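You operate a simulated robot arm through the tools that you are given. There is no shell and no other tool.

The job below is to be done with a simulated robot arm. You get a single attempt, and the scene is never put back.

Task
Plug cart B into the post, switch on so the lamp lights, switch off, then park the plug.
Fine: the plug goes in and out with the switch off, back to its holster; valve and brake stay.

The check looks at the end state, three seconds after you hand in, the way a careful person would. Anything else that was tipped, shoved, dropped, spilled or broken makes it a failure.

Robot
A 6-joint arm with a fingered hand, fixed in place. Base frame: the origin is on the floor under the middle of its stand, x ahead of it, y to its left, z up. Readings come in m, degrees, newtons and seconds.
With the tool pointing down near the work surface it reaches from about 0.24 to 0.8 m from the base axis. Its first joint turns from -166.0 to 166.0 degrees. Payload 4 kg.
Tool frame: the origin (TCP) lies between the finger pads and is the grasp point; the fingertips stand 0.026 m ahead of it; z points along the fingers, y is the line along which they close. The gripper opens to 0.132 m; its body begins 0.073 m behind the TCP. The gripper is a hand of 5 fingers: y runs from the thumb to the fingers, the wrist lies at [0, 0, -0.239] in the tool frame, and closing takes about 1.5 s.
Orientation is told as [roll, pitch, yaw] about the base's x, y, z axes, in that order, counted from this pose: with the fingers straight down and closing along the base's y, the tool's x points along the base's -x, its y along +y and its z along -z.

Tools
- The arm moves only by the tool step_arm. Its argument "series" is one flat list of numbers, 6 for each row, row after row: the turn, a rotation vector about the tool's x, y, z in degrees, then the shift along the tool's x, y, z in m. In form: [ax, ay, az, dx, dy, dz, ax, ay, az, dx, dy, dz, ...]. A call has 1 to 20 rows; each row is the pose to reach, as a shift and turn from the pose commanded when the call began, along the tool's axes at that moment. "fingers" is the finger opening in m, from 0 to 0.132, set as the call begins (left out, the last holds). A row lasts 0.2 s, in which the tool goes at most 0.05 m and 8.6 degrees; a call with a longer step from one row to the next is refused whole, and so is a gripper value outside its range. A pose out of reach is approached as far as the arm can. The call stops where the force on the tool passes 40 N (or 10 N more than at its start, if that is more) or the arm is blocked; 0.2 s more then pass. The fingers move at their own pace (about 0.045 m/s each) and stop on an object; they squeeze with about 23 N. The grip force told is the motor's: it shows also when the fingers shut on nothing. Time passes only in rows, and 0.2 s behind the last, so rows that repeat a pose let the fingers close. It gives the time, the measured TCP pose, the force on the tool (base axes), the opening and the grip force at its end, in the units of the frame above (readings bear some noise), with the torque about the TCP (base axes, N m) and any sound that the robot's microphone picked up.
- Cameras (640 x 400 px; columns grow to the right, rows downward): "scene" is fixed at [0.049, -0.6495, 1.5265]; the picture's right is [0.95, -0.30, 0.00], its down [-0.15, -0.48, -0.86] and it looks along [0.26, 0.82, -0.50] (base axes); focal length 349 px, centre (320, 200). "wrist" rides on the gripper at [0.084, 0.002, -0.097] in the tool frame; the picture's right is [-0.02, 1.00, 0.00], its down [-0.75, -0.02, -0.66] and it looks along [-0.66, -0.01, 0.75] (tool axes); focal length 270 px, centre (320, 200). There is no depth. A picture from a camera that has moved, and an enlarged one, comes with that camera's place and axes in the base frame and with its lens.
- grab_frame(camera): a new picture of that camera. It takes no simulated time.
- finger_targets(finger1, finger2, finger3, finger4, thumb_bend): sets how far each is bent, from 0 (flat) to 1 (curled in); at 0.3 the hand is open as for a grip, at 0.7 the pads meet at the TCP. One left out holds its place. A second passes; each finger stops where it meets its share of the squeeze, and holds until it gets a number again. A gripper value or a shape takes the hand back. It gives what a move gives, with no picture; readings hold the bend of each and the force on the fingers (four entries, about 0 where the hand has none), thumb and palm.
- preshape(shape): the hand has 5 fingers and takes this shape, open, in about a second: jaw (thumb against the fingers, like two jaws); tri (thumb and two fingers); tip (a fingertip pinch); poke (one finger out to press); point (the index stretched); flat (the hand flat); cup (the hand cupped); fist (a fist). The gripper value then closes the fingers along that shape, each until it touches; the sizes above hold for jaw. It gives what a move gives, with no picture.
- enlarge(camera, box): a new picture of the part [left, top, right, bottom] of that camera's present view, enlarged. It takes no simulated time.
- hand_in(): hands the job in; it is judged then, once.

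Places have to be worked out from the pictures, the camera data and where the tool is seen. Open the gripper and draw the arm clear of the work before you hand the job in, unless the task says otherwise.

The tools are called after "Emit:" by a JSON object that holds its "api" and its "payload". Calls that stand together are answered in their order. step_arm: Moves the arm, as the interface text tells. Its arguments: {"type":"object","properties":{"series":{"type":"array"},"fingers":{"type":"number"}},"required":["series"]} The other tools are called the same way: preshape (shape) gives the hand a shape; finger_targets (finger1, finger2, finger3, finger4, thumb_bend) moves the fingers one by one; grab_frame (camera) takes a picture; enlarge (camera, box) takes an enlarged picture of a part of a camera's view; hand_in () hands the job in.

At the start:

```text
time: 0.0
ee_pos: [0.5712, 0.2463, 1.0976]
tcp_rot: [0.0, 0.0, 0.0]
force: [0.2, 0.0, 0.4]
ft_torque: [0.01, 0.01, 0.01]
gripper_width: 0.1317
grasp_force: 0.1
shape: jaw
bend: [0.3, 0.3, 0.3, 0.3, 0.3]
finger forces: [0.1, 0.0, 0.0, 0.1, 0.1, 0.0]
```

scene: 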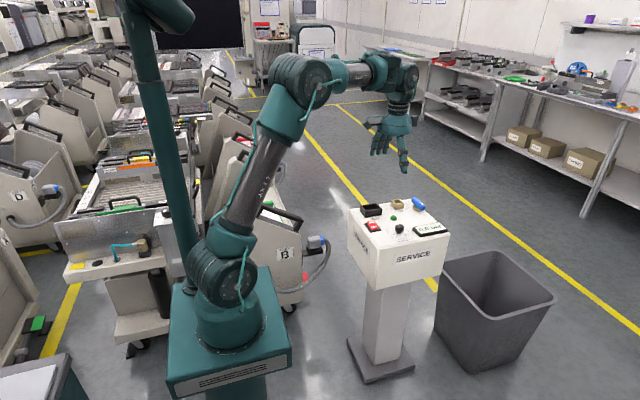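
wrist: 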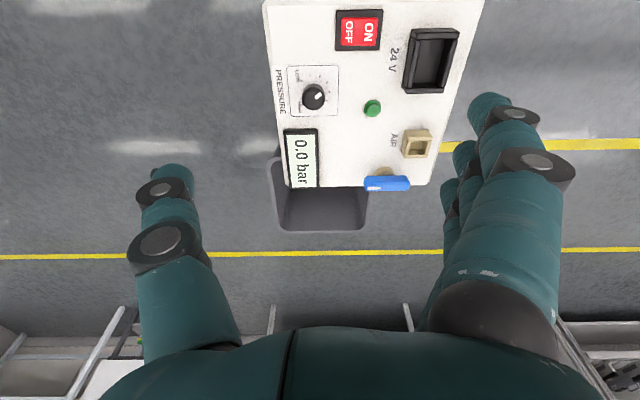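

I'll start by looking closer at the service post and cart B's plug in the scene picture.

Emit:
{"api": "enlarge", "payload": {"camera": "scene", "box": [220, 170, 380, 330]}}

Emit:
{"api": "enlarge", "payload": {"camera": "scene", "box": [330, 180, 470, 290]}}

Emit:
{"api": "enlarge", "payload": {"camera": "wrist", "box": [240, 0, 500, 200]}}

Emit:
{"api": "enlarge", "payload": {"camera": "scene", "box": [0, 150, 200, 290]}}

```text
2.50 times, centred on (300, 250) of scene
camera zoom: at [0.049, -0.6495, 1.5265], right [0.95, -0.3, 0.0], down [-0.15, -0.48, -0.86], along [0.26, 0.82, -0.5], focal length 872 px, centre (370, 75)
```

zoom: 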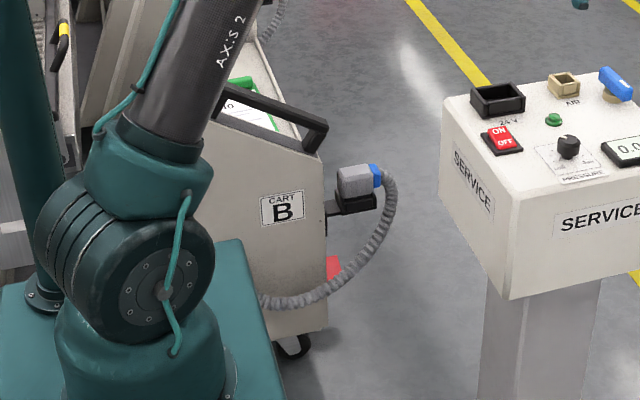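

```text
3.64 times, centred on (400, 235) of scene
camera zoom: at [0.049, -0.6495, 1.5265], right [0.95, -0.3, 0.0], down [-0.15, -0.48, -0.86], along [0.26, 0.82, -0.5], focal length 1268 px, centre (29, 73)
```

zoom: 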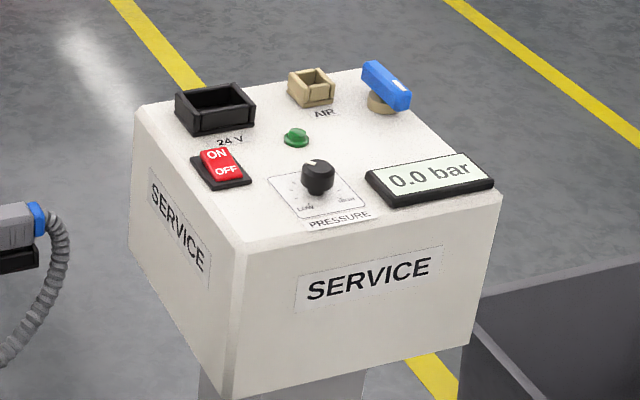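

```text
2.00 times, centred on (370, 100) of wrist
camera zoom: at [0.4861, 0.2474, 1.1963], right [0.02, 1.0, 0.0], down [0.75, -0.02, 0.66], along [0.66, -0.01, -0.75], focal length 541 px, centre (220, 400)
```

zoom: 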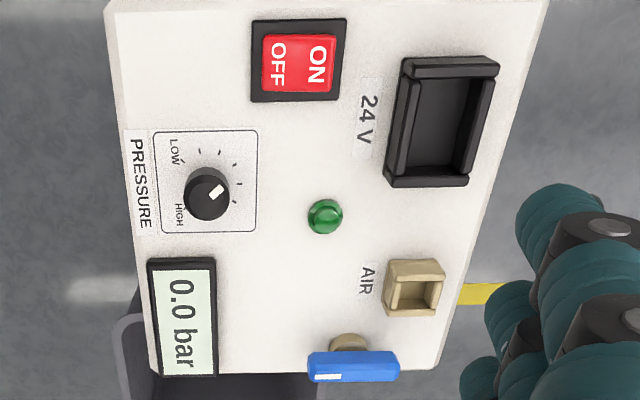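

```text
2.86 times, centred on (100, 220) of scene
camera zoom: at [0.049, -0.6495, 1.5265], right [0.95, -0.3, 0.0], down [-0.15, -0.48, -0.86], along [0.26, 0.82, -0.5], focal length 997 px, centre (949, 143)
```

zoom: 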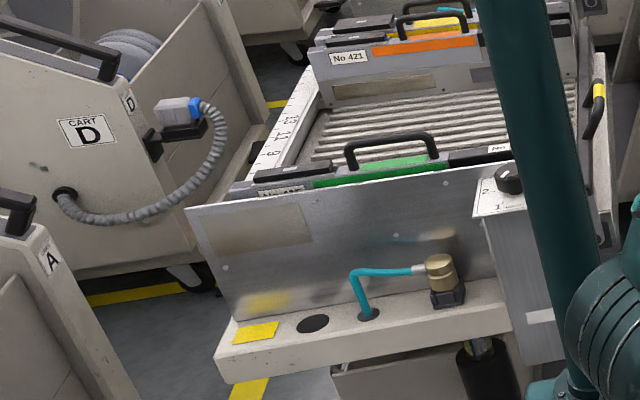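

The 24 V socket triangulates to about (0.586, 0.39, 0.82). Cart B's plug isn't visible from the wrist yet, so I'll yaw the hand 90° toward +y, staying high, to see it.

Emit:
{"api": "step_arm", "payload": {"series": [0, 0, -8, 0.01, 0, 0, 0, 0, -16, 0.02, 0, 0, 0, 0, -24, 0.03, 0, 0, 0, 0, -32, 0.04, 0, 0, 0, 0, -40, 0.05, 0, 0, 0, 0, -48, 0.06, 0, 0, 0, 0, -56, 0.07, 0, 0, 0, 0, -64, 0.08, 0, 0, 0, 0, -72, 0.09, 0, 0, 0, 0, -80, 0.1, 0, 0, 0, 0, -86, 0.11, 0, 0, 0, 0, -90, 0.12, 0, 0]}}

```text
time: 2.6
ee_pos: [0.4515, 0.2448, 1.099]
tcp_rot: [0.0, -0.1, 90.1]
force: [0.3, 0.0, -0.7]
ft_torque: [-0.01, -0.01, -0.01]
gripper_width: 0.1319
grasp_force: 0.0
shape: jaw
bend: [0.3, 0.3, 0.3, 0.3, 0.3]
finger forces: [0.1, 0.0, 0.0, 0.0, 0.0, 0.0]
```

The arm reached the yawed pose; now I take pictures from both cameras.

Emit:
{"api": "grab_frame", "payload": {"camera": "wrist"}}

Emit:
{"api": "grab_frame", "payload": {"camera": "scene"}}

```text
taken
camera wrist: at [0.4493, 0.1615, 1.1964], right [-1.0, 0.02, 0.0], down [0.01, 0.75, 0.66], along [0.01, 0.66, -0.75], focal length 270 px, centre (320, 200)
```

wrist: 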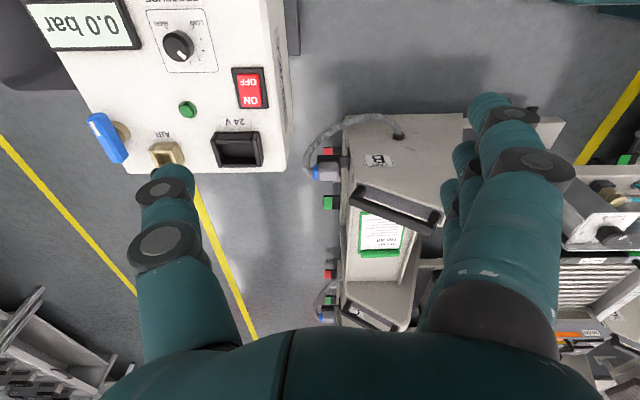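

```text
taken
```

scene: 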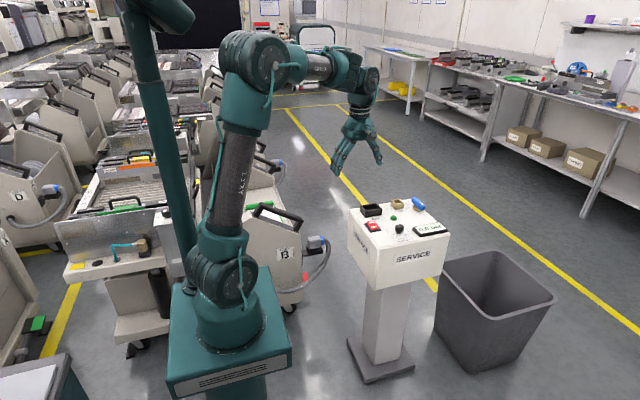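

The plug of cart B is in the wrist view near (325,172). I'll enlarge it and the socket.

Emit:
{"api": "enlarge", "payload": {"camera": "wrist", "box": [280, 100, 440, 200]}}

Emit:
{"api": "enlarge", "payload": {"camera": "wrist", "box": [140, 60, 300, 180]}}

Emit:
{"api": "enlarge", "payload": {"camera": "scene", "box": [260, 200, 360, 320]}}

```text
4.00 times, centred on (360, 150) of wrist
camera zoom: at [0.4493, 0.1615, 1.1964], right [-1.0, 0.02, 0.0], down [0.01, 0.75, 0.66], along [0.01, 0.66, -0.75], focal length 1081 px, centre (160, 400)
```

zoom: 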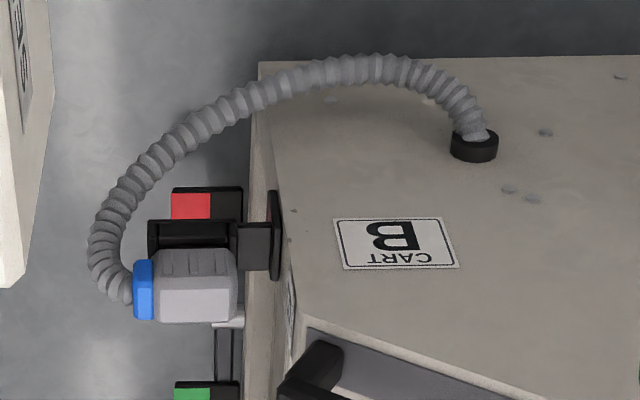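

```text
3.33 times, centred on (220, 120) of wrist
camera zoom: at [0.4493, 0.1615, 1.1964], right [-1.0, 0.02, 0.0], down [0.01, 0.75, 0.66], along [0.01, 0.66, -0.75], focal length 901 px, centre (653, 467)
```

zoom: 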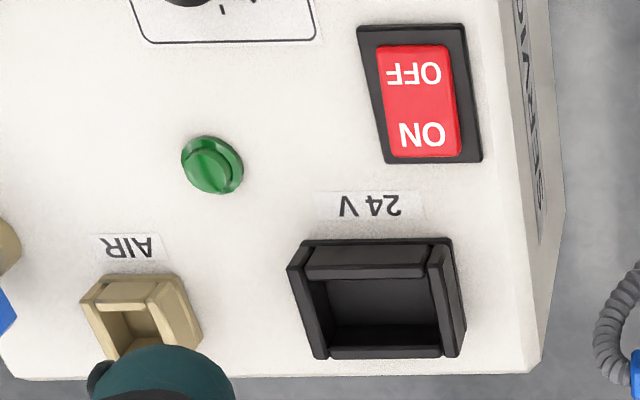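

```text
3.33 times, centred on (310, 260) of scene
camera zoom: at [0.049, -0.6495, 1.5265], right [0.95, -0.3, 0.0], down [-0.15, -0.48, -0.86], along [0.26, 0.82, -0.5], focal length 1163 px, centre (353, 0)
```

zoom: 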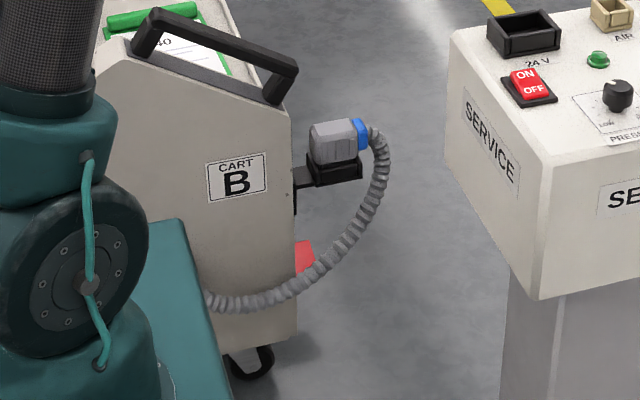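

Triangulating the two views puts the plug's grey hood top at about (0.43, 0.64, 0.537). The cable leaves on its +x end, and the cart's handle is close by at about (0.37, 0.62, 0.665). I'll move above the plug with yaw 180, so the camera is on the free +x side, staying high at z≈0.85.

Emit:
{"api": "step_arm", "payload": {"series": [0, 0, -7.5, -0.029, 0, 0.0208, 0, 0, -15, -0.058, 0, 0.0417, 0, 0, -22.5, -0.087, 0, 0.0625, 0, 0, -30, -0.117, 0, 0.0833, 0, 0, -37.5, -0.146, 0, 0.104, 0, 0, -45, -0.175, 0, 0.125, 0, 0, -52.5, -0.204, 0, 0.146, 0, 0, -60, -0.233, 0, 0.167, 0, 0, -67.5, -0.262, 0, 0.1875, 0, 0, -75, -0.292, 0, 0.208, 0, 0, -82.5, -0.321, 0, 0.229, 0, 0, -90, -0.35, 0, 0.25]}}

```text
time: 5.2
ee_pos: [0.4528, 0.599, 0.8494]
tcp_rot: [0.1, -0.2, -180.0]
force: [-0.1, 0.1, -0.9]
ft_torque: [-0.01, 0.01, 0.01]
gripper_width: 0.1321
grasp_force: 0.2
shape: jaw
bend: [0.3, 0.3, 0.3, 0.3, 0.3]
finger forces: [0.0, 0.0, 0.1, 0.1, 0.1, 0.1]
out of reach, approached as far as the arm can: row 5, 6, 7, 8, 9, 10, 11, 12
```

The arm reached about the commanded pose, though it flagged some rows as at the edge of reach. I look at both views.

Emit:
{"api": "grab_frame", "payload": {"camera": "wrist"}}

Emit:
{"api": "grab_frame", "payload": {"camera": "scene"}}

Emit:
{"api": "enlarge", "payload": {"camera": "wrist", "box": [220, 60, 420, 200]}}

```text
taken
camera wrist: at [0.5374, 0.5977, 0.9464], right [-0.02, -1.0, 0.0], down [-0.75, 0.02, 0.66], along [-0.66, 0.01, -0.75], focal length 270 px, centre (320, 200)
```

wrist: 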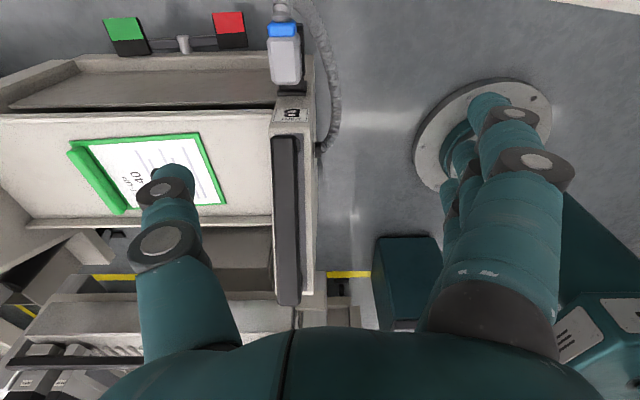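

```text
taken
```

scene: 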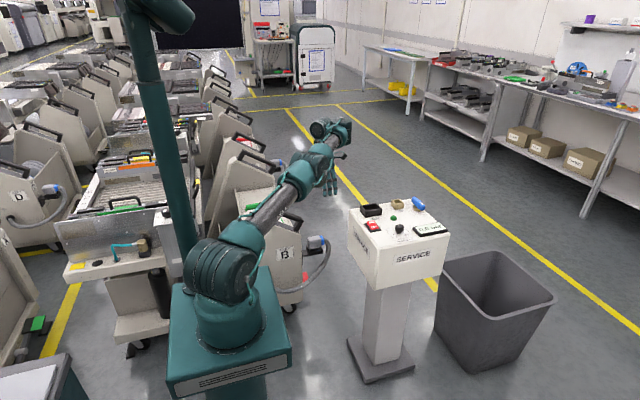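

```text
2.86 times, centred on (320, 130) of wrist
camera zoom: at [0.5374, 0.5977, 0.9464], right [-0.02, -1.0, 0.0], down [-0.75, 0.02, 0.66], along [-0.66, 0.01, -0.75], focal length 772 px, centre (320, 400)
```

zoom: 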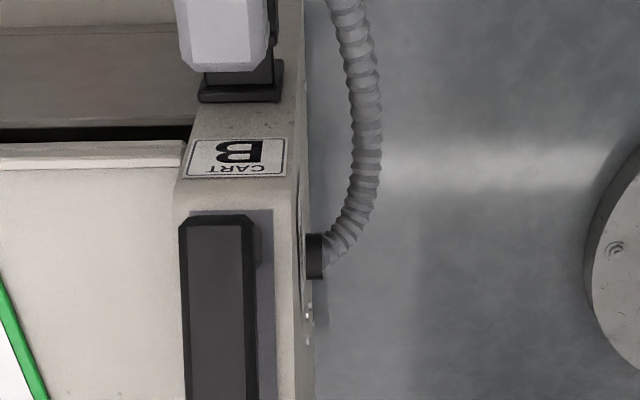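

I see the plug's hood at picture (284,58), consistent with (0.435, 0.645). To learn what the "out of reach" notice means, I'll make a small move down and back inward and look at the report.

Emit:
{"api": "step_arm", "payload": {"series": [0, 0, 0, 0, 0.005, 0.02, 0, 0, 0, 0, 0.005, 0.04, 0, 0, 0, 0, 0.005, 0.04]}}

```text
time: 6.0
ee_pos: [0.4584, 0.6008, 0.8091]
tcp_rot: [0.1, -0.1, -180.0]
force: [0.7, 0.6, 0.7]
ft_torque: [0.0, 0.0, 0.01]
gripper_width: 0.1318
grasp_force: 0.1
shape: jaw
bend: [0.3, 0.3, 0.3, 0.3, 0.3]
finger forces: [0.1, 0.0, 0.0, 0.0, 0.1, 0.1]
out of reach, approached as far as the arm can: row 1, 2, 3
```

The residual is outward and growing, so a joint limit seems to bind in this wrist configuration. I'll look at the arm's configuration up close.

Emit:
{"api": "enlarge", "payload": {"camera": "scene", "box": [180, 100, 380, 320]}}

Emit:
{"api": "grab_frame", "payload": {"camera": "wrist"}}

```text
1.82 times, centred on (280, 210) of scene
camera zoom: at [0.049, -0.6495, 1.5265], right [0.95, -0.3, 0.0], down [-0.15, -0.48, -0.86], along [0.26, 0.82, -0.5], focal length 634 px, centre (393, 182)
```

zoom: 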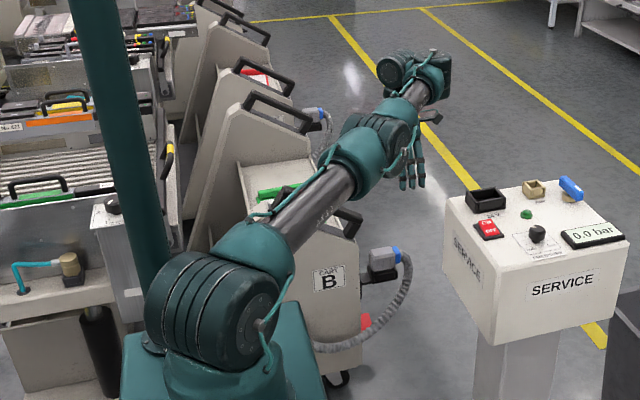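

```text
taken
camera wrist: at [0.5422, 0.5989, 0.9069], right [-0.02, -1.0, 0.0], down [-0.75, 0.02, 0.66], along [-0.66, 0.01, -0.75], focal length 270 px, centre (320, 200)
```

wrist: 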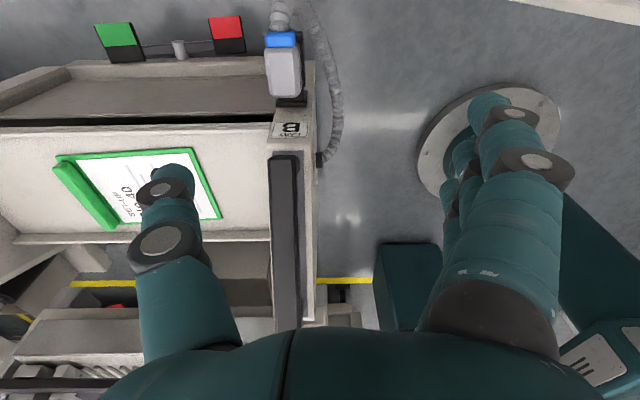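

The shoulder–wrist distance looks pinned, so a joint limit is active in this branch. I'll turn the yaw back the other way in place, and watch which rows are flagged, to learn where the free yaw range lies.

Emit:
{"api": "step_arm", "payload": {"series": [0, 0, 8, 0, 0.01, 0, 0, 0, 16, 0, 0.02, 0, 0, 0, 24, 0, 0.03, 0, 0, 0, 32, 0, 0.04, 0, 0, 0, 40, 0, 0.05, 0, 0, 0, 48, 0, 0.06, 0, 0, 0, 56, 0, 0.06, 0, 0, 0, 64, 0, 0.06, 0, 0, 0, 72, 0, 0.06, 0, 0, 0, 80, 0, 0.06, 0, 0, 0, 88, 0, 0.06, 0, 0, 0, 90, 0, 0.06, 0]}}

```text
time: 8.6
ee_pos: [0.4869, 0.578, 0.8138]
tcp_rot: [0.1, 0.1, 89.9]
force: [0.5, -0.2, -0.7]
ft_torque: [0.0, -0.02, -0.03]
gripper_width: 0.1319
grasp_force: 0.0
shape: jaw
bend: [0.3, 0.3, 0.3, 0.3, 0.3]
finger forces: [0.0, 0.1, 0.0, 0.1, 0.0, 0.0]
out of reach, approached as far as the arm can: row 1, 2, 3, 4, 5, 6, 7, 8, 9, 10, 11, 12
```

Position is still pinned at the same radius (0.756) even though I commanded inward. I look at the arm's state again before trying to unfold it.

Emit:
{"api": "grab_frame", "payload": {"camera": "scene"}}

Emit:
{"api": "enlarge", "payload": {"camera": "scene", "box": [180, 80, 380, 320]}}

```text
taken
```

scene: 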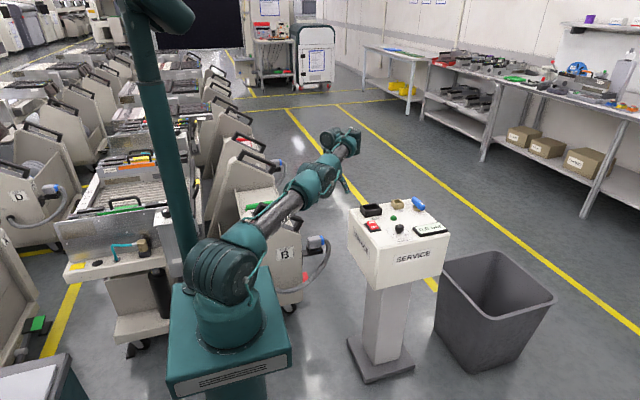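

```text
1.67 times, centred on (280, 200) of scene
camera zoom: at [0.049, -0.6495, 1.5265], right [0.95, -0.3, 0.0], down [-0.15, -0.48, -0.86], along [0.26, 0.82, -0.5], focal length 581 px, centre (387, 200)
```

zoom: 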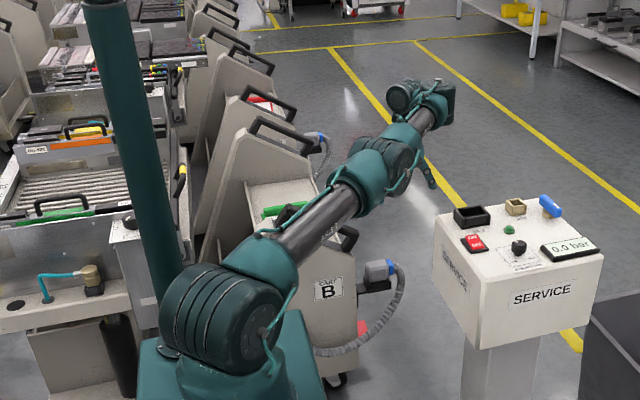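

The arm is stretched out straight (a singular elbow). I'll go back up and inward toward the earlier pose that was fine at yaw 90, so the elbow can bend again.

Emit:
{"api": "step_arm", "payload": {"series": [0, 0, 0, 0, 0, -0.04, 0, 0, 0, 0.02, 0, -0.08, 0, 0, 0, 0.05, 0, -0.12, 0, 0, 0, 0.08, 0, -0.15, 0, 0, 0, 0.11, 0, -0.18, 0, 0, 0, 0.14, 0, -0.21, 0, 0, 0, 0.17, 0, -0.24, 0, 0, 0, 0.2, 0, -0.27, 0, 0, 0, 0.23, 0, -0.29, 0, 0, 0, 0.27, 0, -0.29, 0, 0, 0, 0.28, 0, -0.29, 0, 0, 0, 0.28, 0, -0.29]}}

```text
time: 11.2
ee_pos: [0.4994, 0.3313, 1.1323]
tcp_rot: [2.8, -1.3, 89.9]
force: [1.6, -0.9, -0.8]
ft_torque: [0.02, 0.07, -0.01]
gripper_width: 0.1323
grasp_force: 0.1
shape: jaw
bend: [0.3, 0.3, 0.3, 0.3, 0.3]
finger forces: [0.1, 0.1, 0.1, 0.0, 0.0, 0.0]
out of reach, approached as far as the arm can: row 3, 4, 5, 6, 7, 8, 9, 10, 11, 12
```

The arm came inward a good bit but with residual. I'll hold the commanded pose for some rows to see whether it settles, then look.

Emit:
{"api": "step_arm", "payload": {"series": [0, 0, 0, 0, 0, 0, 0, 0, 0, 0, 0, 0, 0, 0, 0, 0, 0, 0, 0, 0, 0, 0, 0, 0]}}

Emit:
{"api": "grab_frame", "payload": {"camera": "scene"}}

```text
time: 12.2
ee_pos: [0.4987, 0.3318, 1.1336]
tcp_rot: [2.8, -1.4, 89.9]
force: [-0.5, -0.2, -1.1]
ft_torque: [-0.04, 0.02, 0.02]
gripper_width: 0.1319
grasp_force: 0.0
shape: jaw
bend: [0.3, 0.3, 0.3, 0.3, 0.3]
finger forces: [0.0, 0.1, 0.0, 0.0, 0.0, 0.0]
```

```text
taken
```

scene: 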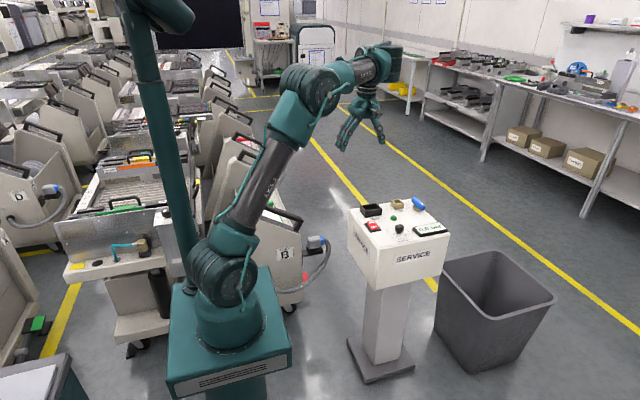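

Let me look closely at the wrist and elbow in this posture.

Emit:
{"api": "enlarge", "payload": {"camera": "scene", "box": [260, 20, 440, 160]}}

Emit:
{"api": "grab_frame", "payload": {"camera": "wrist"}}

```text
2.86 times, centred on (350, 90) of scene
camera zoom: at [0.049, -0.6495, 1.5265], right [0.95, -0.3, 0.0], down [-0.15, -0.48, -0.86], along [0.26, 0.82, -0.5], focal length 997 px, centre (234, 514)
```

zoom: 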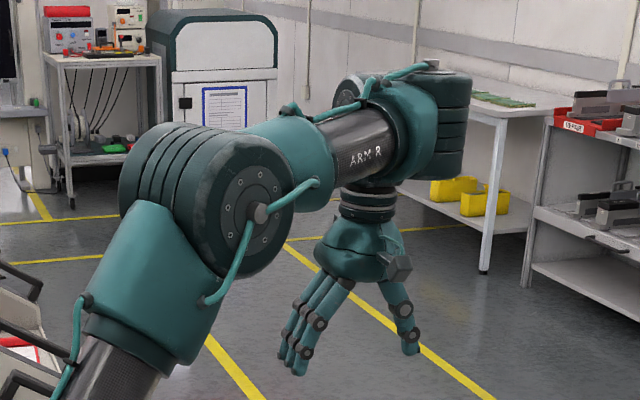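

```text
taken
camera wrist: at [0.5023, 0.2456, 1.2288], right [-1.0, 0.02, 0.05], down [0.05, 0.74, 0.67], along [-0.02, 0.68, -0.74], focal length 270 px, centre (320, 200)
```

wrist: 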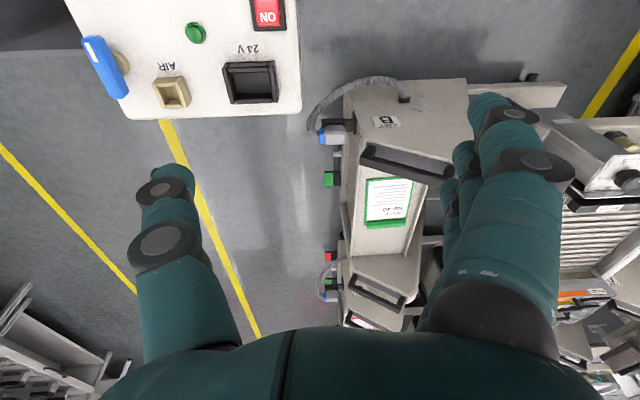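

The wrist looks normal. I'll head back toward the starting pose (yaw 0), where the arm was comfortable, watching the flags.

Emit:
{"api": "step_arm", "payload": {"series": [0, 0, 8, 0.008, -0.0065, 0.003, 0, 0, 16, 0.016, -0.013, 0.006, 0, 0, 24, 0.024, -0.02, 0.009, 0, 0, 32, 0.032, -0.026, 0.012, 0, 0, 40, 0.04, -0.033, 0.016, 0, 0, 48, 0.048, -0.04, 0.02, 0, 0, 56, 0.056, -0.046, 0.024, 0, 0, 64, 0.064, -0.052, 0.028, 0, 0, 72, 0.07, -0.06, 0.03, 0, 0, 80, 0.078, -0.066, 0.033, 0, 0, 88, 0.085, -0.072, 0.036, 0, 0, 90, 0.085, -0.072, 0.036]}}

```text
time: 14.8
ee_pos: [0.5928, 0.2239, 1.0997]
tcp_rot: [-0.2, 0.5, -0.1]
force: [-0.1, -0.7, -0.4]
ft_torque: [-0.02, 0.0, 0.02]
gripper_width: 0.1319
grasp_force: 0.1
shape: jaw
bend: [0.3, 0.3, 0.3, 0.3, 0.3]
finger forces: [0.0, 0.0, 0.0, 0.0, 0.0, 0.0]
out of reach, approached as far as the arm can: row 1, 2, 3, 4, 5, 6, 7, 8, 9, 10, 11, 12
```

I'll compare the arm's shape now with the initial picture, since the pose is almost the same as at the start.

Emit:
{"api": "grab_frame", "payload": {"camera": "scene"}}

Emit:
{"api": "enlarge", "payload": {"camera": "scene", "box": [260, 20, 440, 180]}}

```text
taken
```

scene: 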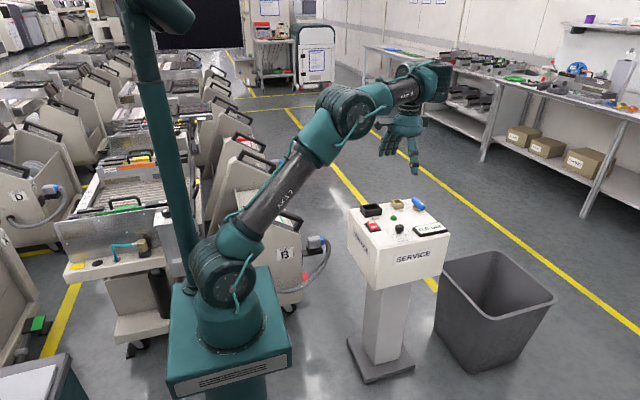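

```text
2.50 times, centred on (350, 100) of scene
camera zoom: at [0.049, -0.6495, 1.5265], right [0.95, -0.3, 0.0], down [-0.15, -0.48, -0.86], along [0.26, 0.82, -0.5], focal length 872 px, centre (245, 450)
```

zoom: 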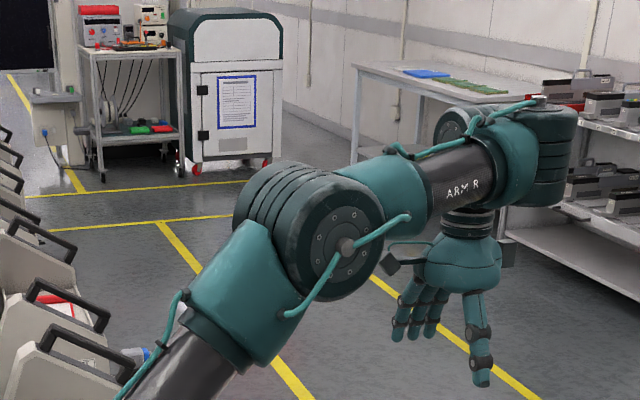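

The wrist has flipped (the hand now hangs inboard of the forearm end), which explains the shortened reach. Turning the yaw past +125° pushed the last joint over its limit. I'll move to free air at y≈0 and turn the yaw the other way, so the wrist can unflip there.

Emit:
{"api": "step_arm", "payload": {"series": [0, 0, 8, -0.003, -0.012, -0.006, 0, 0, 16, -0.006, -0.024, -0.012, 0, 0, 24, -0.009, -0.036, -0.018, 0, 0, 32, -0.012, -0.048, -0.024, 0, 0, 40, -0.015, -0.06, -0.03, 0, 0, 48, -0.018, -0.072, -0.036, 0, 0, 56, -0.021, -0.084, -0.042, 0, 0, 64, -0.024, -0.096, -0.048, 0, 0, 72, -0.027, -0.108, -0.054, 0, 0, 80, -0.03, -0.12, -0.06, 0, 0, 88, -0.033, -0.132, -0.066, 0, 0, 92, -0.037, -0.144, -0.07, 0, 0, 96, -0.037, -0.156, -0.078, 0, 0, 100, -0.037, -0.166, -0.078]}}

```text
time: 17.8
ee_pos: [0.6305, 0.0583, 1.1825]
tcp_rot: [0.1, -0.1, -100.1]
force: [-0.8, -0.2, -0.7]
ft_torque: [-0.01, 0.01, -0.01]
gripper_width: 0.1323
grasp_force: 0.0
shape: jaw
bend: [0.3, 0.3, 0.3, 0.3, 0.3]
finger forces: [0.0, 0.1, 0.0, 0.0, 0.1, 0.0]
```

No reach flags this time. I check the wrist configuration.

Emit:
{"api": "grab_frame", "payload": {"camera": "scene"}}

Emit:
{"api": "enlarge", "payload": {"camera": "scene", "box": [280, 0, 480, 180]}}

```text
taken
```

scene: 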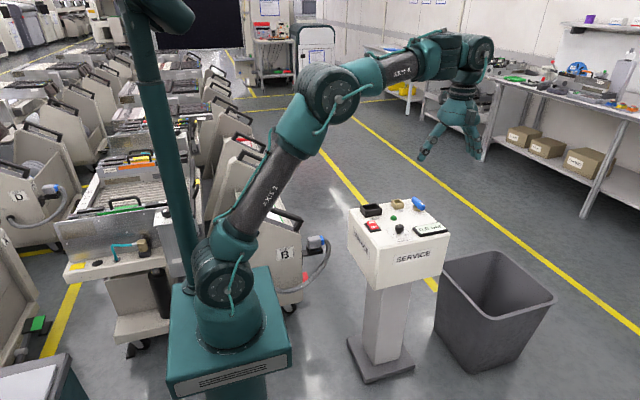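

```text
2.22 times, centred on (380, 90) of scene
camera zoom: at [0.049, -0.6495, 1.5265], right [0.95, -0.3, 0.0], down [-0.15, -0.48, -0.86], along [0.26, 0.82, -0.5], focal length 775 px, centre (187, 444)
```

zoom: 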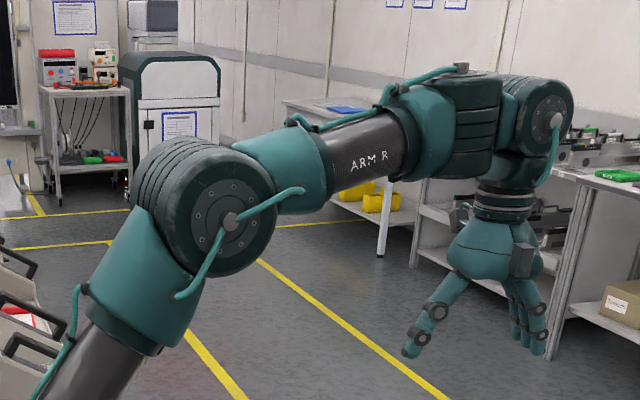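

The wrist is back in its original, long-reach configuration. The last joint's usable range seems to lie on the negative-yaw side, so I'll test that here in free air by turning a further 140° (to yaw −240, more than I need) and watching for flags.

Emit:
{"api": "step_arm", "payload": {"series": [0, 0, 8, 0, 0, 0, 0, 0, 16, 0, 0, 0, 0, 0, 24, 0, 0, 0, 0, 0, 32, 0, 0, 0, 0, 0, 40, 0, 0, 0, 0, 0, 48, 0, 0, 0, 0, 0, 56, 0, 0, 0, 0, 0, 64, 0, 0, 0, 0, 0, 72, 0, 0, 0, 0, 0, 80, 0, 0, 0, 0, 0, 88, 0, 0, 0, 0, 0, 96, 0, 0, 0, 0, 0, 104, 0, 0, 0, 0, 0, 112, 0, 0, 0, 0, 0, 120, 0, 0, 0, 0, 0, 128, 0, 0, 0, 0, 0, 136, 0, 0, 0, 0, 0, 140, 0, 0, 0]}}

```text
time: 21.6
ee_pos: [0.6302, 0.0583, 1.1818]
tcp_rot: [-0.1, 0.0, 119.9]
force: [0.0, -0.1, 0.5]
ft_torque: [0.02, 0.0, 0.01]
gripper_width: 0.1318
grasp_force: 0.1
shape: jaw
bend: [0.3, 0.3, 0.3, 0.3, 0.3]
finger forces: [0.1, 0.0, 0.1, 0.0, 0.0, 0.0]
```

No flags at all: yaw −240 is allowed here. A quick look to confirm that the wrist has not flipped.

Emit:
{"api": "enlarge", "payload": {"camera": "scene", "box": [280, 0, 480, 180]}}

```text
2.22 times, centred on (380, 90) of scene
camera zoom: at [0.049, -0.6495, 1.5265], right [0.95, -0.3, 0.0], down [-0.15, -0.48, -0.86], along [0.26, 0.82, -0.5], focal length 775 px, centre (187, 444)
```

zoom: 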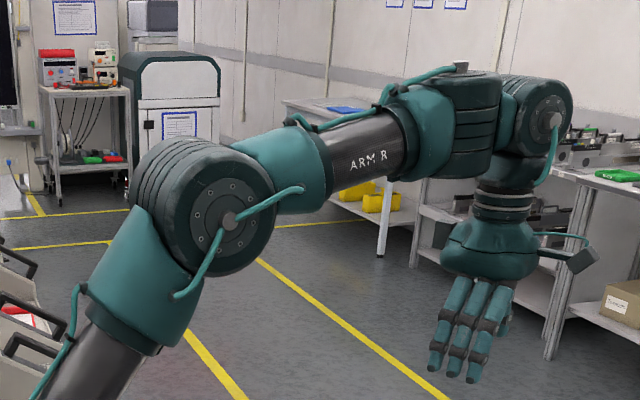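

The configuration is good. Now I'll move to above the plug at about (0.45, 0.62, 0.85), turning back to yaw ±180 on the way and passing well above the post.

Emit:
{"api": "step_arm", "payload": {"series": [0, 0, -3.75, -0.0359, -0.00775, 0.0206, 0, 0, -7.5, -0.0719, -0.0155, 0.0412, 0, 0, -11.25, -0.1078, -0.0232, 0.0619, 0, 0, -15, -0.1437, -0.031, 0.0825, 0, 0, -18.75, -0.1797, -0.0387, 0.1031, 0, 0, -22.5, -0.2156, -0.0465, 0.1237, 0, 0, -26.25, -0.2516, -0.0542, 0.1444, 0, 0, -30, -0.2875, -0.062, 0.165, 0, 0, -33.75, -0.3234, -0.0698, 0.1856, 0, 0, -37.5, -0.3594, -0.0775, 0.2062, 0, 0, -41.25, -0.3953, -0.0853, 0.2269, 0, 0, -45, -0.4312, -0.093, 0.2475, 0, 0, -48.75, -0.4672, -0.1008, 0.2681, 0, 0, -52.5, -0.5031, -0.1085, 0.2888, 0, 0, -56.25, -0.5391, -0.1162, 0.3094, 0, 0, -60, -0.575, -0.124, 0.33]}}

```text
time: 25.0
ee_pos: [0.4502, 0.6195, 0.8499]
tcp_rot: [0.1, 0.0, -180.0]
force: [0.5, -0.1, -1.3]
ft_torque: [-0.04, 0.06, 0.06]
gripper_width: 0.132
grasp_force: 0.2
shape: jaw
bend: [0.3, 0.3, 0.3, 0.3, 0.3]
finger forces: [0.0, 0.1, 0.1, 0.0, 0.0, 0.0]
```

No flags; I'm above the plug with the good wrist configuration. I take close pictures of the plug from here.

Emit:
{"api": "grab_frame", "payload": {"camera": "wrist"}}

Emit:
{"api": "enlarge", "payload": {"camera": "wrist", "box": [220, 0, 380, 100]}}

```text
taken
camera wrist: at [0.535, 0.6182, 0.9479], right [-0.02, -1.0, 0.0], down [-0.75, 0.01, 0.66], along [-0.66, 0.01, -0.75], focal length 270 px, centre (320, 200)
```

wrist: 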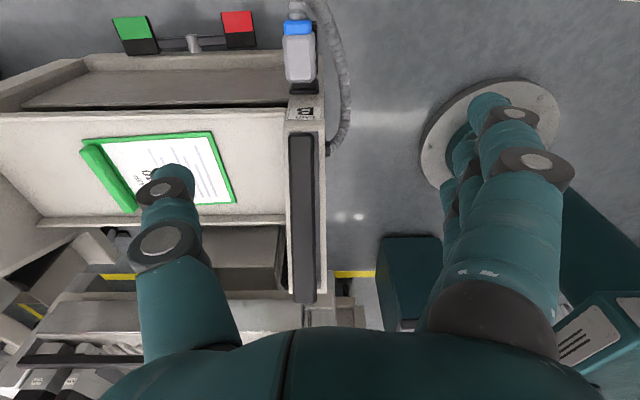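

```text
4.00 times, centred on (300, 50) of wrist
camera zoom: at [0.535, 0.6182, 0.9479], right [-0.02, -1.0, 0.0], down [-0.75, 0.01, 0.66], along [-0.66, 0.01, -0.75], focal length 1081 px, centre (400, 800)
```

zoom: 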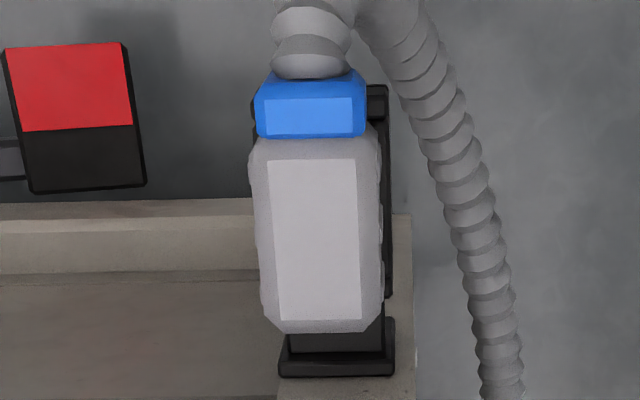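

The plug is axis-aligned, its hood about 45 mm wide in y and centred near y≈0.65. I'll tilt the hand 20° so the palm leans to +x, away from the cart handle. I'll also come down to z≈0.68 for a side view.

Emit:
{"api": "step_arm", "payload": {"series": [0, -4, 0, 0.015, -0.005, 0.035, 0, -8, 0, 0.03, -0.01, 0.07, 0, -12, 0, 0.045, -0.015, 0.105, 0, -16, 0, 0.055, -0.02, 0.14, 0, -20, 0, 0.06, -0.025, 0.17]}}

Emit:
{"api": "grab_frame", "payload": {"camera": "wrist"}}

Emit:
{"api": "grab_frame", "payload": {"camera": "scene"}}

```text
time: 26.2
ee_pos: [0.4591, 0.5842, 0.7117]
tcp_rot: [-0.1, -16.8, -179.9]
force: [-0.6, 0.1, -0.4]
ft_torque: [-0.02, 0.0, 0.0]
gripper_width: 0.1319
grasp_force: 0.1
shape: jaw
bend: [0.3, 0.3, 0.3, 0.3, 0.3]
finger forces: [0.1, 0.0, 0.0, 0.0, 0.0, 0.0]
out of reach, approached as far as the arm can: row 2, 3, 4, 5
```

```text
taken
camera wrist: at [0.5675, 0.5823, 0.7803], right [-0.02, -1.0, 0.0], down [-0.53, 0.01, 0.85], along [-0.85, 0.02, -0.53], focal length 270 px, centre (320, 200)
```

wrist: 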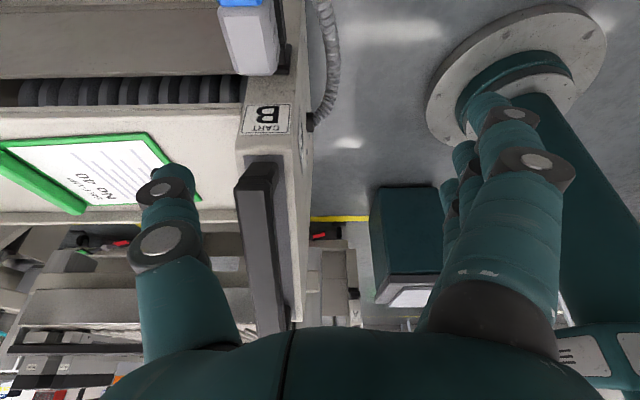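

```text
taken
```

scene: 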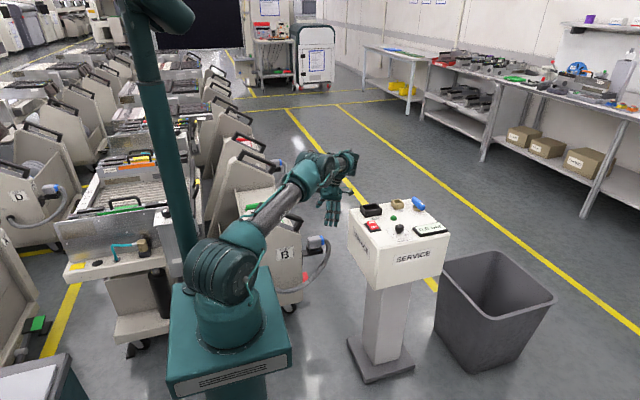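

That tilt stretches the arm beyond its reach (wrist radius ≈0.79 is the limit), so I'll grasp with the tool straight down instead. First a detailed look at plug and holster heights from the scene camera and from here.

Emit:
{"api": "enlarge", "payload": {"camera": "scene", "box": [290, 222, 346, 257]}}

Emit:
{"api": "enlarge", "payload": {"camera": "wrist", "box": [200, 0, 360, 120]}}

Emit:
{"api": "enlarge", "payload": {"camera": "scene", "box": [280, 120, 400, 220]}}

```text
11.43 times, centred on (318, 240) of scene
camera zoom: at [0.049, -0.6495, 1.5265], right [0.95, -0.3, 0.0], down [-0.15, -0.48, -0.86], along [0.26, 0.82, -0.5], focal length 3986 px, centre (343, -251)
```

zoom: 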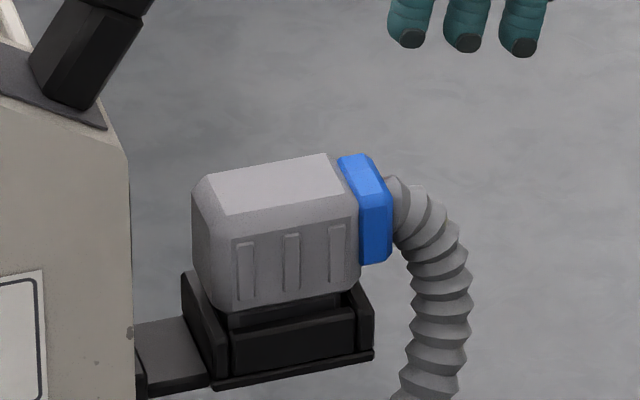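

```text
3.33 times, centred on (280, 60) of wrist
camera zoom: at [0.5675, 0.5823, 0.7803], right [-0.02, -1.0, 0.0], down [-0.53, 0.01, 0.85], along [-0.85, 0.02, -0.53], focal length 901 px, centre (453, 667)
```

zoom: 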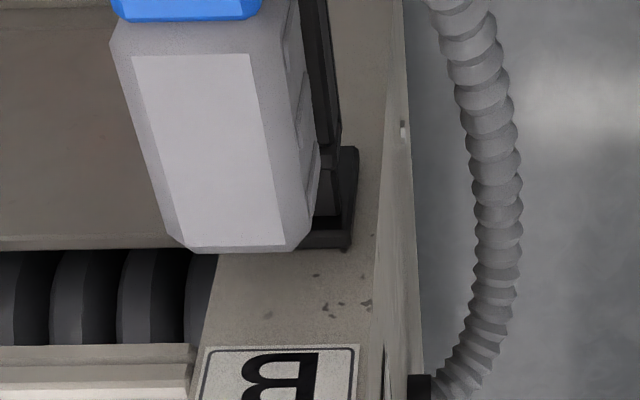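

```text
4.00 times, centred on (340, 170) of scene
camera zoom: at [0.049, -0.6495, 1.5265], right [0.95, -0.3, 0.0], down [-0.15, -0.48, -0.86], along [0.26, 0.82, -0.5], focal length 1395 px, centre (240, 320)
```

zoom: 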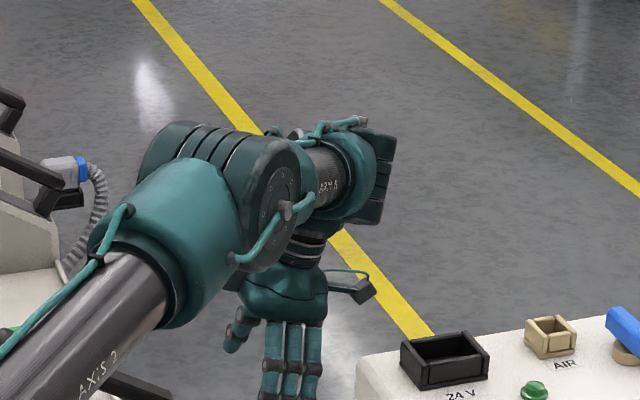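

The arm picture shows that the wrist has flipped again (block beyond the hand), so I must retreat, unflip in free air, and then avoid tilts. I'll rise straight up, untilt, and return to the free spot near (0.63, 0.06, 1.18).

Emit:
{"api": "step_arm", "payload": {"series": [0, 3, 0, -0.0116, 0.01, -0.0383, 0, 6, 0, -0.0231, 0.02, -0.0766, 0, 9, 0, -0.0347, 0.03, -0.1148, 0, 12, 0, -0.0462, 0.04, -0.1531, 0, 15, 0, -0.0482, 0.06, -0.1943, 0, 16.8, 0, -0.0488, 0.09, -0.2307, 0, 16.8, 0, -0.0493, 0.12, -0.2671, 0, 16.8, 0, -0.0484, 0.155, -0.2987, 0, 16.8, 0, -0.0475, 0.19, -0.3303, 0, 16.8, 0, -0.0418, 0.225, -0.3633, 0, 16.8, 0, -0.0347, 0.26, -0.3915, 0, 16.8, 0, -0.0276, 0.3, -0.4199, 0, 16.8, 0, -0.019, 0.34, -0.4433, 0, 16.8, 0, -0.009, 0.38, -0.462, 0, 16.8, 0, 0.0025, 0.42, -0.4759, 0, 16.8, 0, 0.0139, 0.46, -0.4898, 0, 16.8, 0, 0.0221, 0.495, -0.4975, 0, 16.8, 0, 0.0269, 0.525, -0.4989]}}

Emit:
{"api": "grab_frame", "payload": {"camera": "scene"}}

```text
time: 30.0
ee_pos: [0.6275, 0.0551, 1.1785]
tcp_rot: [-0.1, -0.1, -179.9]
force: [0.6, 0.6, -0.2]
ft_torque: [-0.02, 0.02, 0.02]
gripper_width: 0.1318
grasp_force: 0.0
shape: jaw
bend: [0.3, 0.3, 0.3, 0.3, 0.3]
finger forces: [0.0, 0.0, 0.0, 0.1, 0.0, 0.0]
```

```text
taken
```

scene: 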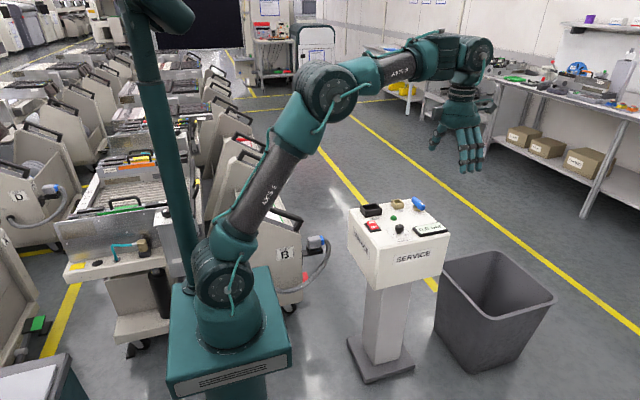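

Interesting: the wrist is unflipped again here, with no flags. I'll test in free air whether a sideways tilt (about the arm's radial direction) is what triggers the limit, by turning 20° about tool x and back.

Emit:
{"api": "step_arm", "payload": {"series": [4, 0, 0, 0, 0, 0, 8, 0, 0, 0, 0, 0, 12, 0, 0, 0, 0, 0, 16, 0, 0, 0, 0, 0, 20, 0, 0, 0, 0, 0, 14, 0, 0, 0, 0, 0, 7, 0, 0, 0, 0, 0, 0, 0, 0, 0, 0, 0]}}

```text
time: 31.8
ee_pos: [0.6308, 0.0528, 1.1775]
tcp_rot: [-1.8, -0.2, 179.9]
force: [-0.2, 0.2, -0.6]
ft_torque: [-0.02, 0.02, -0.01]
gripper_width: 0.132
grasp_force: 0.0
shape: jaw
bend: [0.3, 0.3, 0.3, 0.3, 0.3]
finger forces: [0.0, 0.0, 0.1, 0.0, 0.0, 0.1]
out of reach, approached as far as the arm can: row 1, 8
```

Flags at rows 1 and 8 only, with a small residual roll. I look at the wrist branch now.

Emit:
{"api": "enlarge", "payload": {"camera": "scene", "box": [320, 0, 520, 180]}}

```text
2.22 times, centred on (420, 90) of scene
camera zoom: at [0.049, -0.6495, 1.5265], right [0.95, -0.3, 0.0], down [-0.15, -0.48, -0.86], along [0.26, 0.82, -0.5], focal length 775 px, centre (98, 444)
```

zoom: 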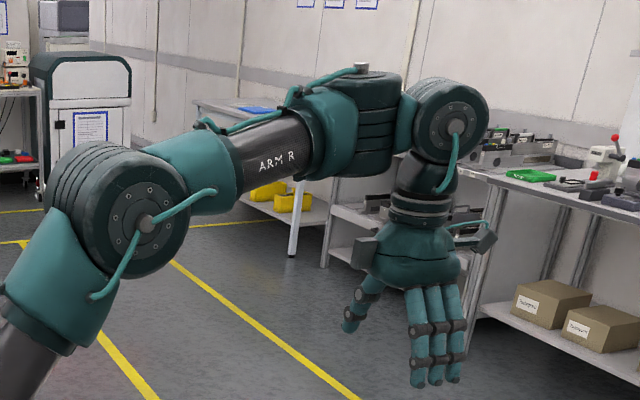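

This shows the wrist layout well: the forearm-end joint's axis is vertical here, so a level forearm with the tool down is singular. Low poses with the forearm sloping down will be fine, and tilting used up the last joint's range. There's also a grey box on the side of the palm opposite the camera; I'll enlarge the hand to judge its size.

Emit:
{"api": "enlarge", "payload": {"camera": "scene", "box": [415, 75, 485, 130]}}

```text
7.27 times, centred on (450, 102) of scene
camera zoom: at [0.049, -0.6495, 1.5265], right [0.95, -0.3, 0.0], down [-0.15, -0.48, -0.86], along [0.26, 0.82, -0.5], focal length 2537 px, centre (-626, 909)
```

zoom: 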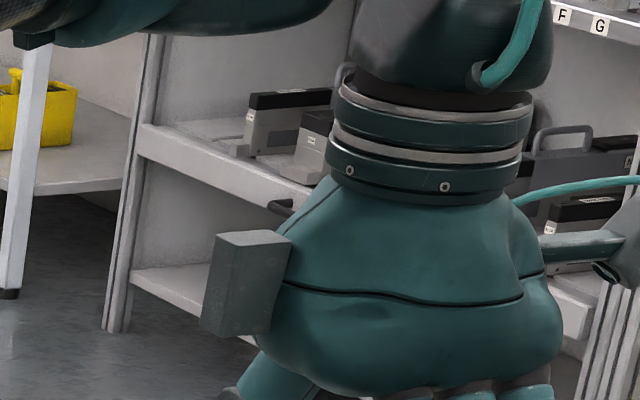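

The box reaches about 66 mm from the tool axis on the cart side, so over the plug I need TCP x of roughly 0.45–0.46 to clear the handle end (x≈0.378). From the close-up, the plug hood spans x 0.403–0.464, y 0.628–0.674 and z 0.486–0.532. I'll return above the plug with the tool straight down.

Emit:
{"api": "step_arm", "payload": {"series": [0, 0, 0, -0.01, -0.0353, 0.0206, 0, 0, 0, -0.02, -0.0706, 0.0412, 0, 0, 0, -0.03, -0.1059, 0.0619, 0, 0, 0, -0.04, -0.1413, 0.0825, 0.2, 0, 0, -0.05, -0.1766, 0.1031, 0.4, 0, 0, -0.06, -0.2119, 0.1237, 0.6, 0, 0, -0.07, -0.2472, 0.1444, 0.8, 0, 0, -0.08, -0.2825, 0.165, 1.0, 0, 0, -0.09, -0.3178, 0.1856, 1.2, 0, 0, -0.1, -0.3531, 0.2062, 1.4, 0, 0, -0.11, -0.3884, 0.2269, 1.6, 0, 0, -0.12, -0.4237, 0.2475, 1.8, 0, 0, -0.13, -0.4591, 0.2681, 1.8, 0, 0, -0.14, -0.4944, 0.2887, 1.8, 0, 0, -0.15, -0.5297, 0.3094, 1.8, 0, 0, -0.16, -0.565, 0.33]}}

Emit:
{"api": "enlarge", "payload": {"camera": "scene", "box": [240, 80, 440, 260]}}

```text
time: 35.2
ee_pos: [0.467, 0.6188, 0.8504]
tcp_rot: [-2.1, 0.0, 180.0]
force: [-0.2, 0.4, 0.0]
ft_torque: [-0.03, 0.0, -0.04]
gripper_width: 0.132
grasp_force: 0.1
shape: jaw
bend: [0.3, 0.3, 0.3, 0.3, 0.3]
finger forces: [0.0, 0.0, 0.1, 0.0, 0.0, 0.1]
out of reach, approached as far as the arm can: row 4, 5, 6, 7, 8, 9, 10, 11, 12, 13, 14
```

```text
2.22 times, centred on (340, 170) of scene
camera zoom: at [0.049, -0.6495, 1.5265], right [0.95, -0.3, 0.0], down [-0.15, -0.48, -0.86], along [0.26, 0.82, -0.5], focal length 775 px, centre (276, 267)
```

zoom: 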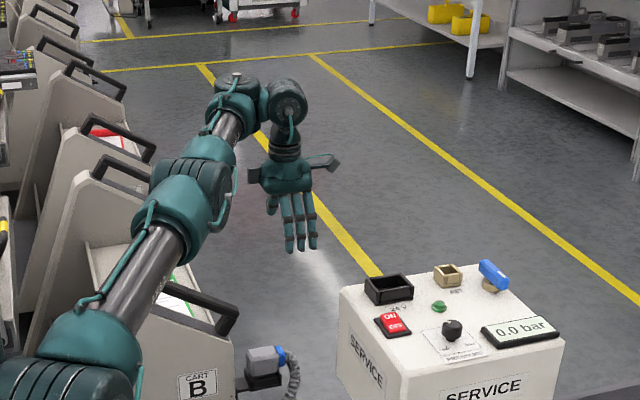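

The drift of the forearm-end joint explains the earlier stuck poses. I'll rise to about (0.55, 0.45, 1.25), where the forearm slopes upward and that joint re-centres, and also take out the ~2° residual roll.

Emit:
{"api": "step_arm", "payload": {"series": [-0.2, 0, 0, 0.0075, 0.0154, -0.0364, -0.4, 0, 0, 0.0151, 0.0307, -0.0727, -0.6, 0, 0, 0.0226, 0.0461, -0.1091, -0.8, 0, 0, 0.0302, 0.0615, -0.1455, -1.0, 0, 0, 0.0377, 0.0768, -0.1818, -1.2, 0, 0, 0.0453, 0.0922, -0.2182, -1.4, 0, 0, 0.0528, 0.1075, -0.2545, -1.6, 0, 0, 0.0604, 0.1229, -0.2909, -1.8, 0, 0, 0.0679, 0.1383, -0.3273, -1.8, 0, 0, 0.0755, 0.1536, -0.3636, -1.8, 0, 0, 0.083, 0.169, -0.4, -1.8, 0, 0, 0.083, 0.169, -0.4]}}

Emit:
{"api": "enlarge", "payload": {"camera": "scene", "box": [260, 0, 480, 180]}}

```text
time: 37.8
ee_pos: [0.5298, 0.4214, 1.2241]
tcp_rot: [-0.1, 0.0, -180.0]
force: [0.8, 0.0, -0.3]
ft_torque: [-0.02, -0.01, -0.03]
gripper_width: 0.132
grasp_force: 0.1
shape: jaw
bend: [0.3, 0.3, 0.3, 0.3, 0.3]
finger forces: [0.0, 0.1, 0.1, 0.0, 0.0, 0.1]
out of reach, approached as far as the arm can: row 9, 10, 11, 12
```

```text
2.22 times, centred on (370, 90) of scene
camera zoom: at [0.049, -0.6495, 1.5265], right [0.95, -0.3, 0.0], down [-0.15, -0.48, -0.86], along [0.26, 0.82, -0.5], focal length 775 px, centre (209, 444)
```

zoom: 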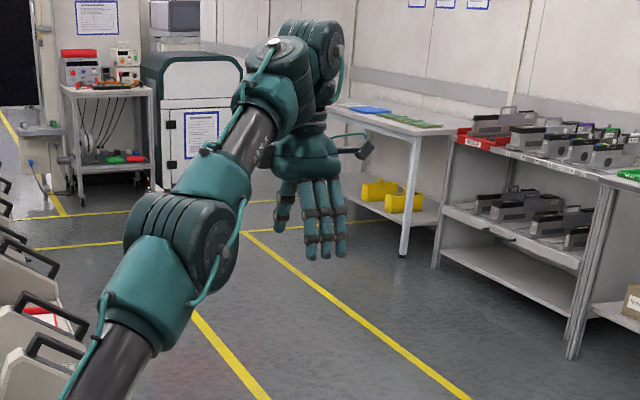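

The arm is stretched but the orientation is exact and the wrist is re-centred (knob outboard, in line with the forearm). Now I bend the elbow by moving down in the same vertical plane to (0.50, 0.40, 0.95).

Emit:
{"api": "step_arm", "payload": {"series": [0, 0, 0, -0.0043, 0.0031, 0.0391, 0, 0, 0, -0.0086, 0.0061, 0.0783, 0, 0, 0, -0.0129, 0.0092, 0.1174, 0, 0, 0, -0.0171, 0.0122, 0.1566, 0, 0, 0, -0.0214, 0.0153, 0.1957, 0, 0, 0, -0.0257, 0.0183, 0.2349, 0, 0, 0, -0.03, 0.0214, 0.274]}}

Emit:
{"api": "enlarge", "payload": {"camera": "scene", "box": [230, 20, 450, 220]}}

```text
time: 39.4
ee_pos: [0.5559, 0.444, 0.9886]
tcp_rot: [0.1, -0.3, 180.0]
force: [-0.2, 0.6, -0.1]
ft_torque: [0.02, -0.03, 0.03]
gripper_width: 0.1318
grasp_force: 0.2
shape: jaw
bend: [0.3, 0.3, 0.3, 0.3, 0.3]
finger forces: [0.1, 0.0, 0.1, 0.1, 0.0, 0.1]
out of reach, approached as far as the arm can: row 4, 5, 6, 7
```

```text
2.00 times, centred on (340, 120) of scene
camera zoom: at [0.049, -0.6495, 1.5265], right [0.95, -0.3, 0.0], down [-0.15, -0.48, -0.86], along [0.26, 0.82, -0.5], focal length 698 px, centre (280, 360)
```

zoom: 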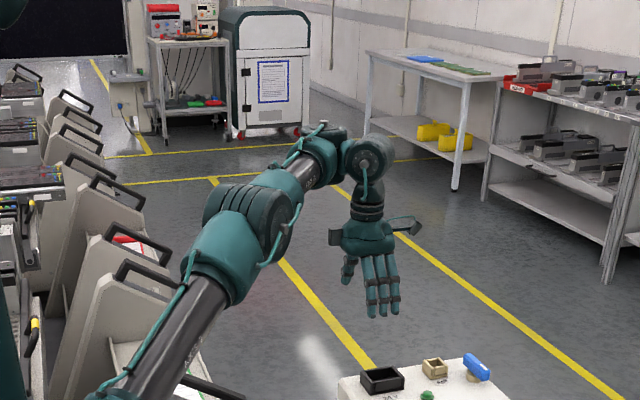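

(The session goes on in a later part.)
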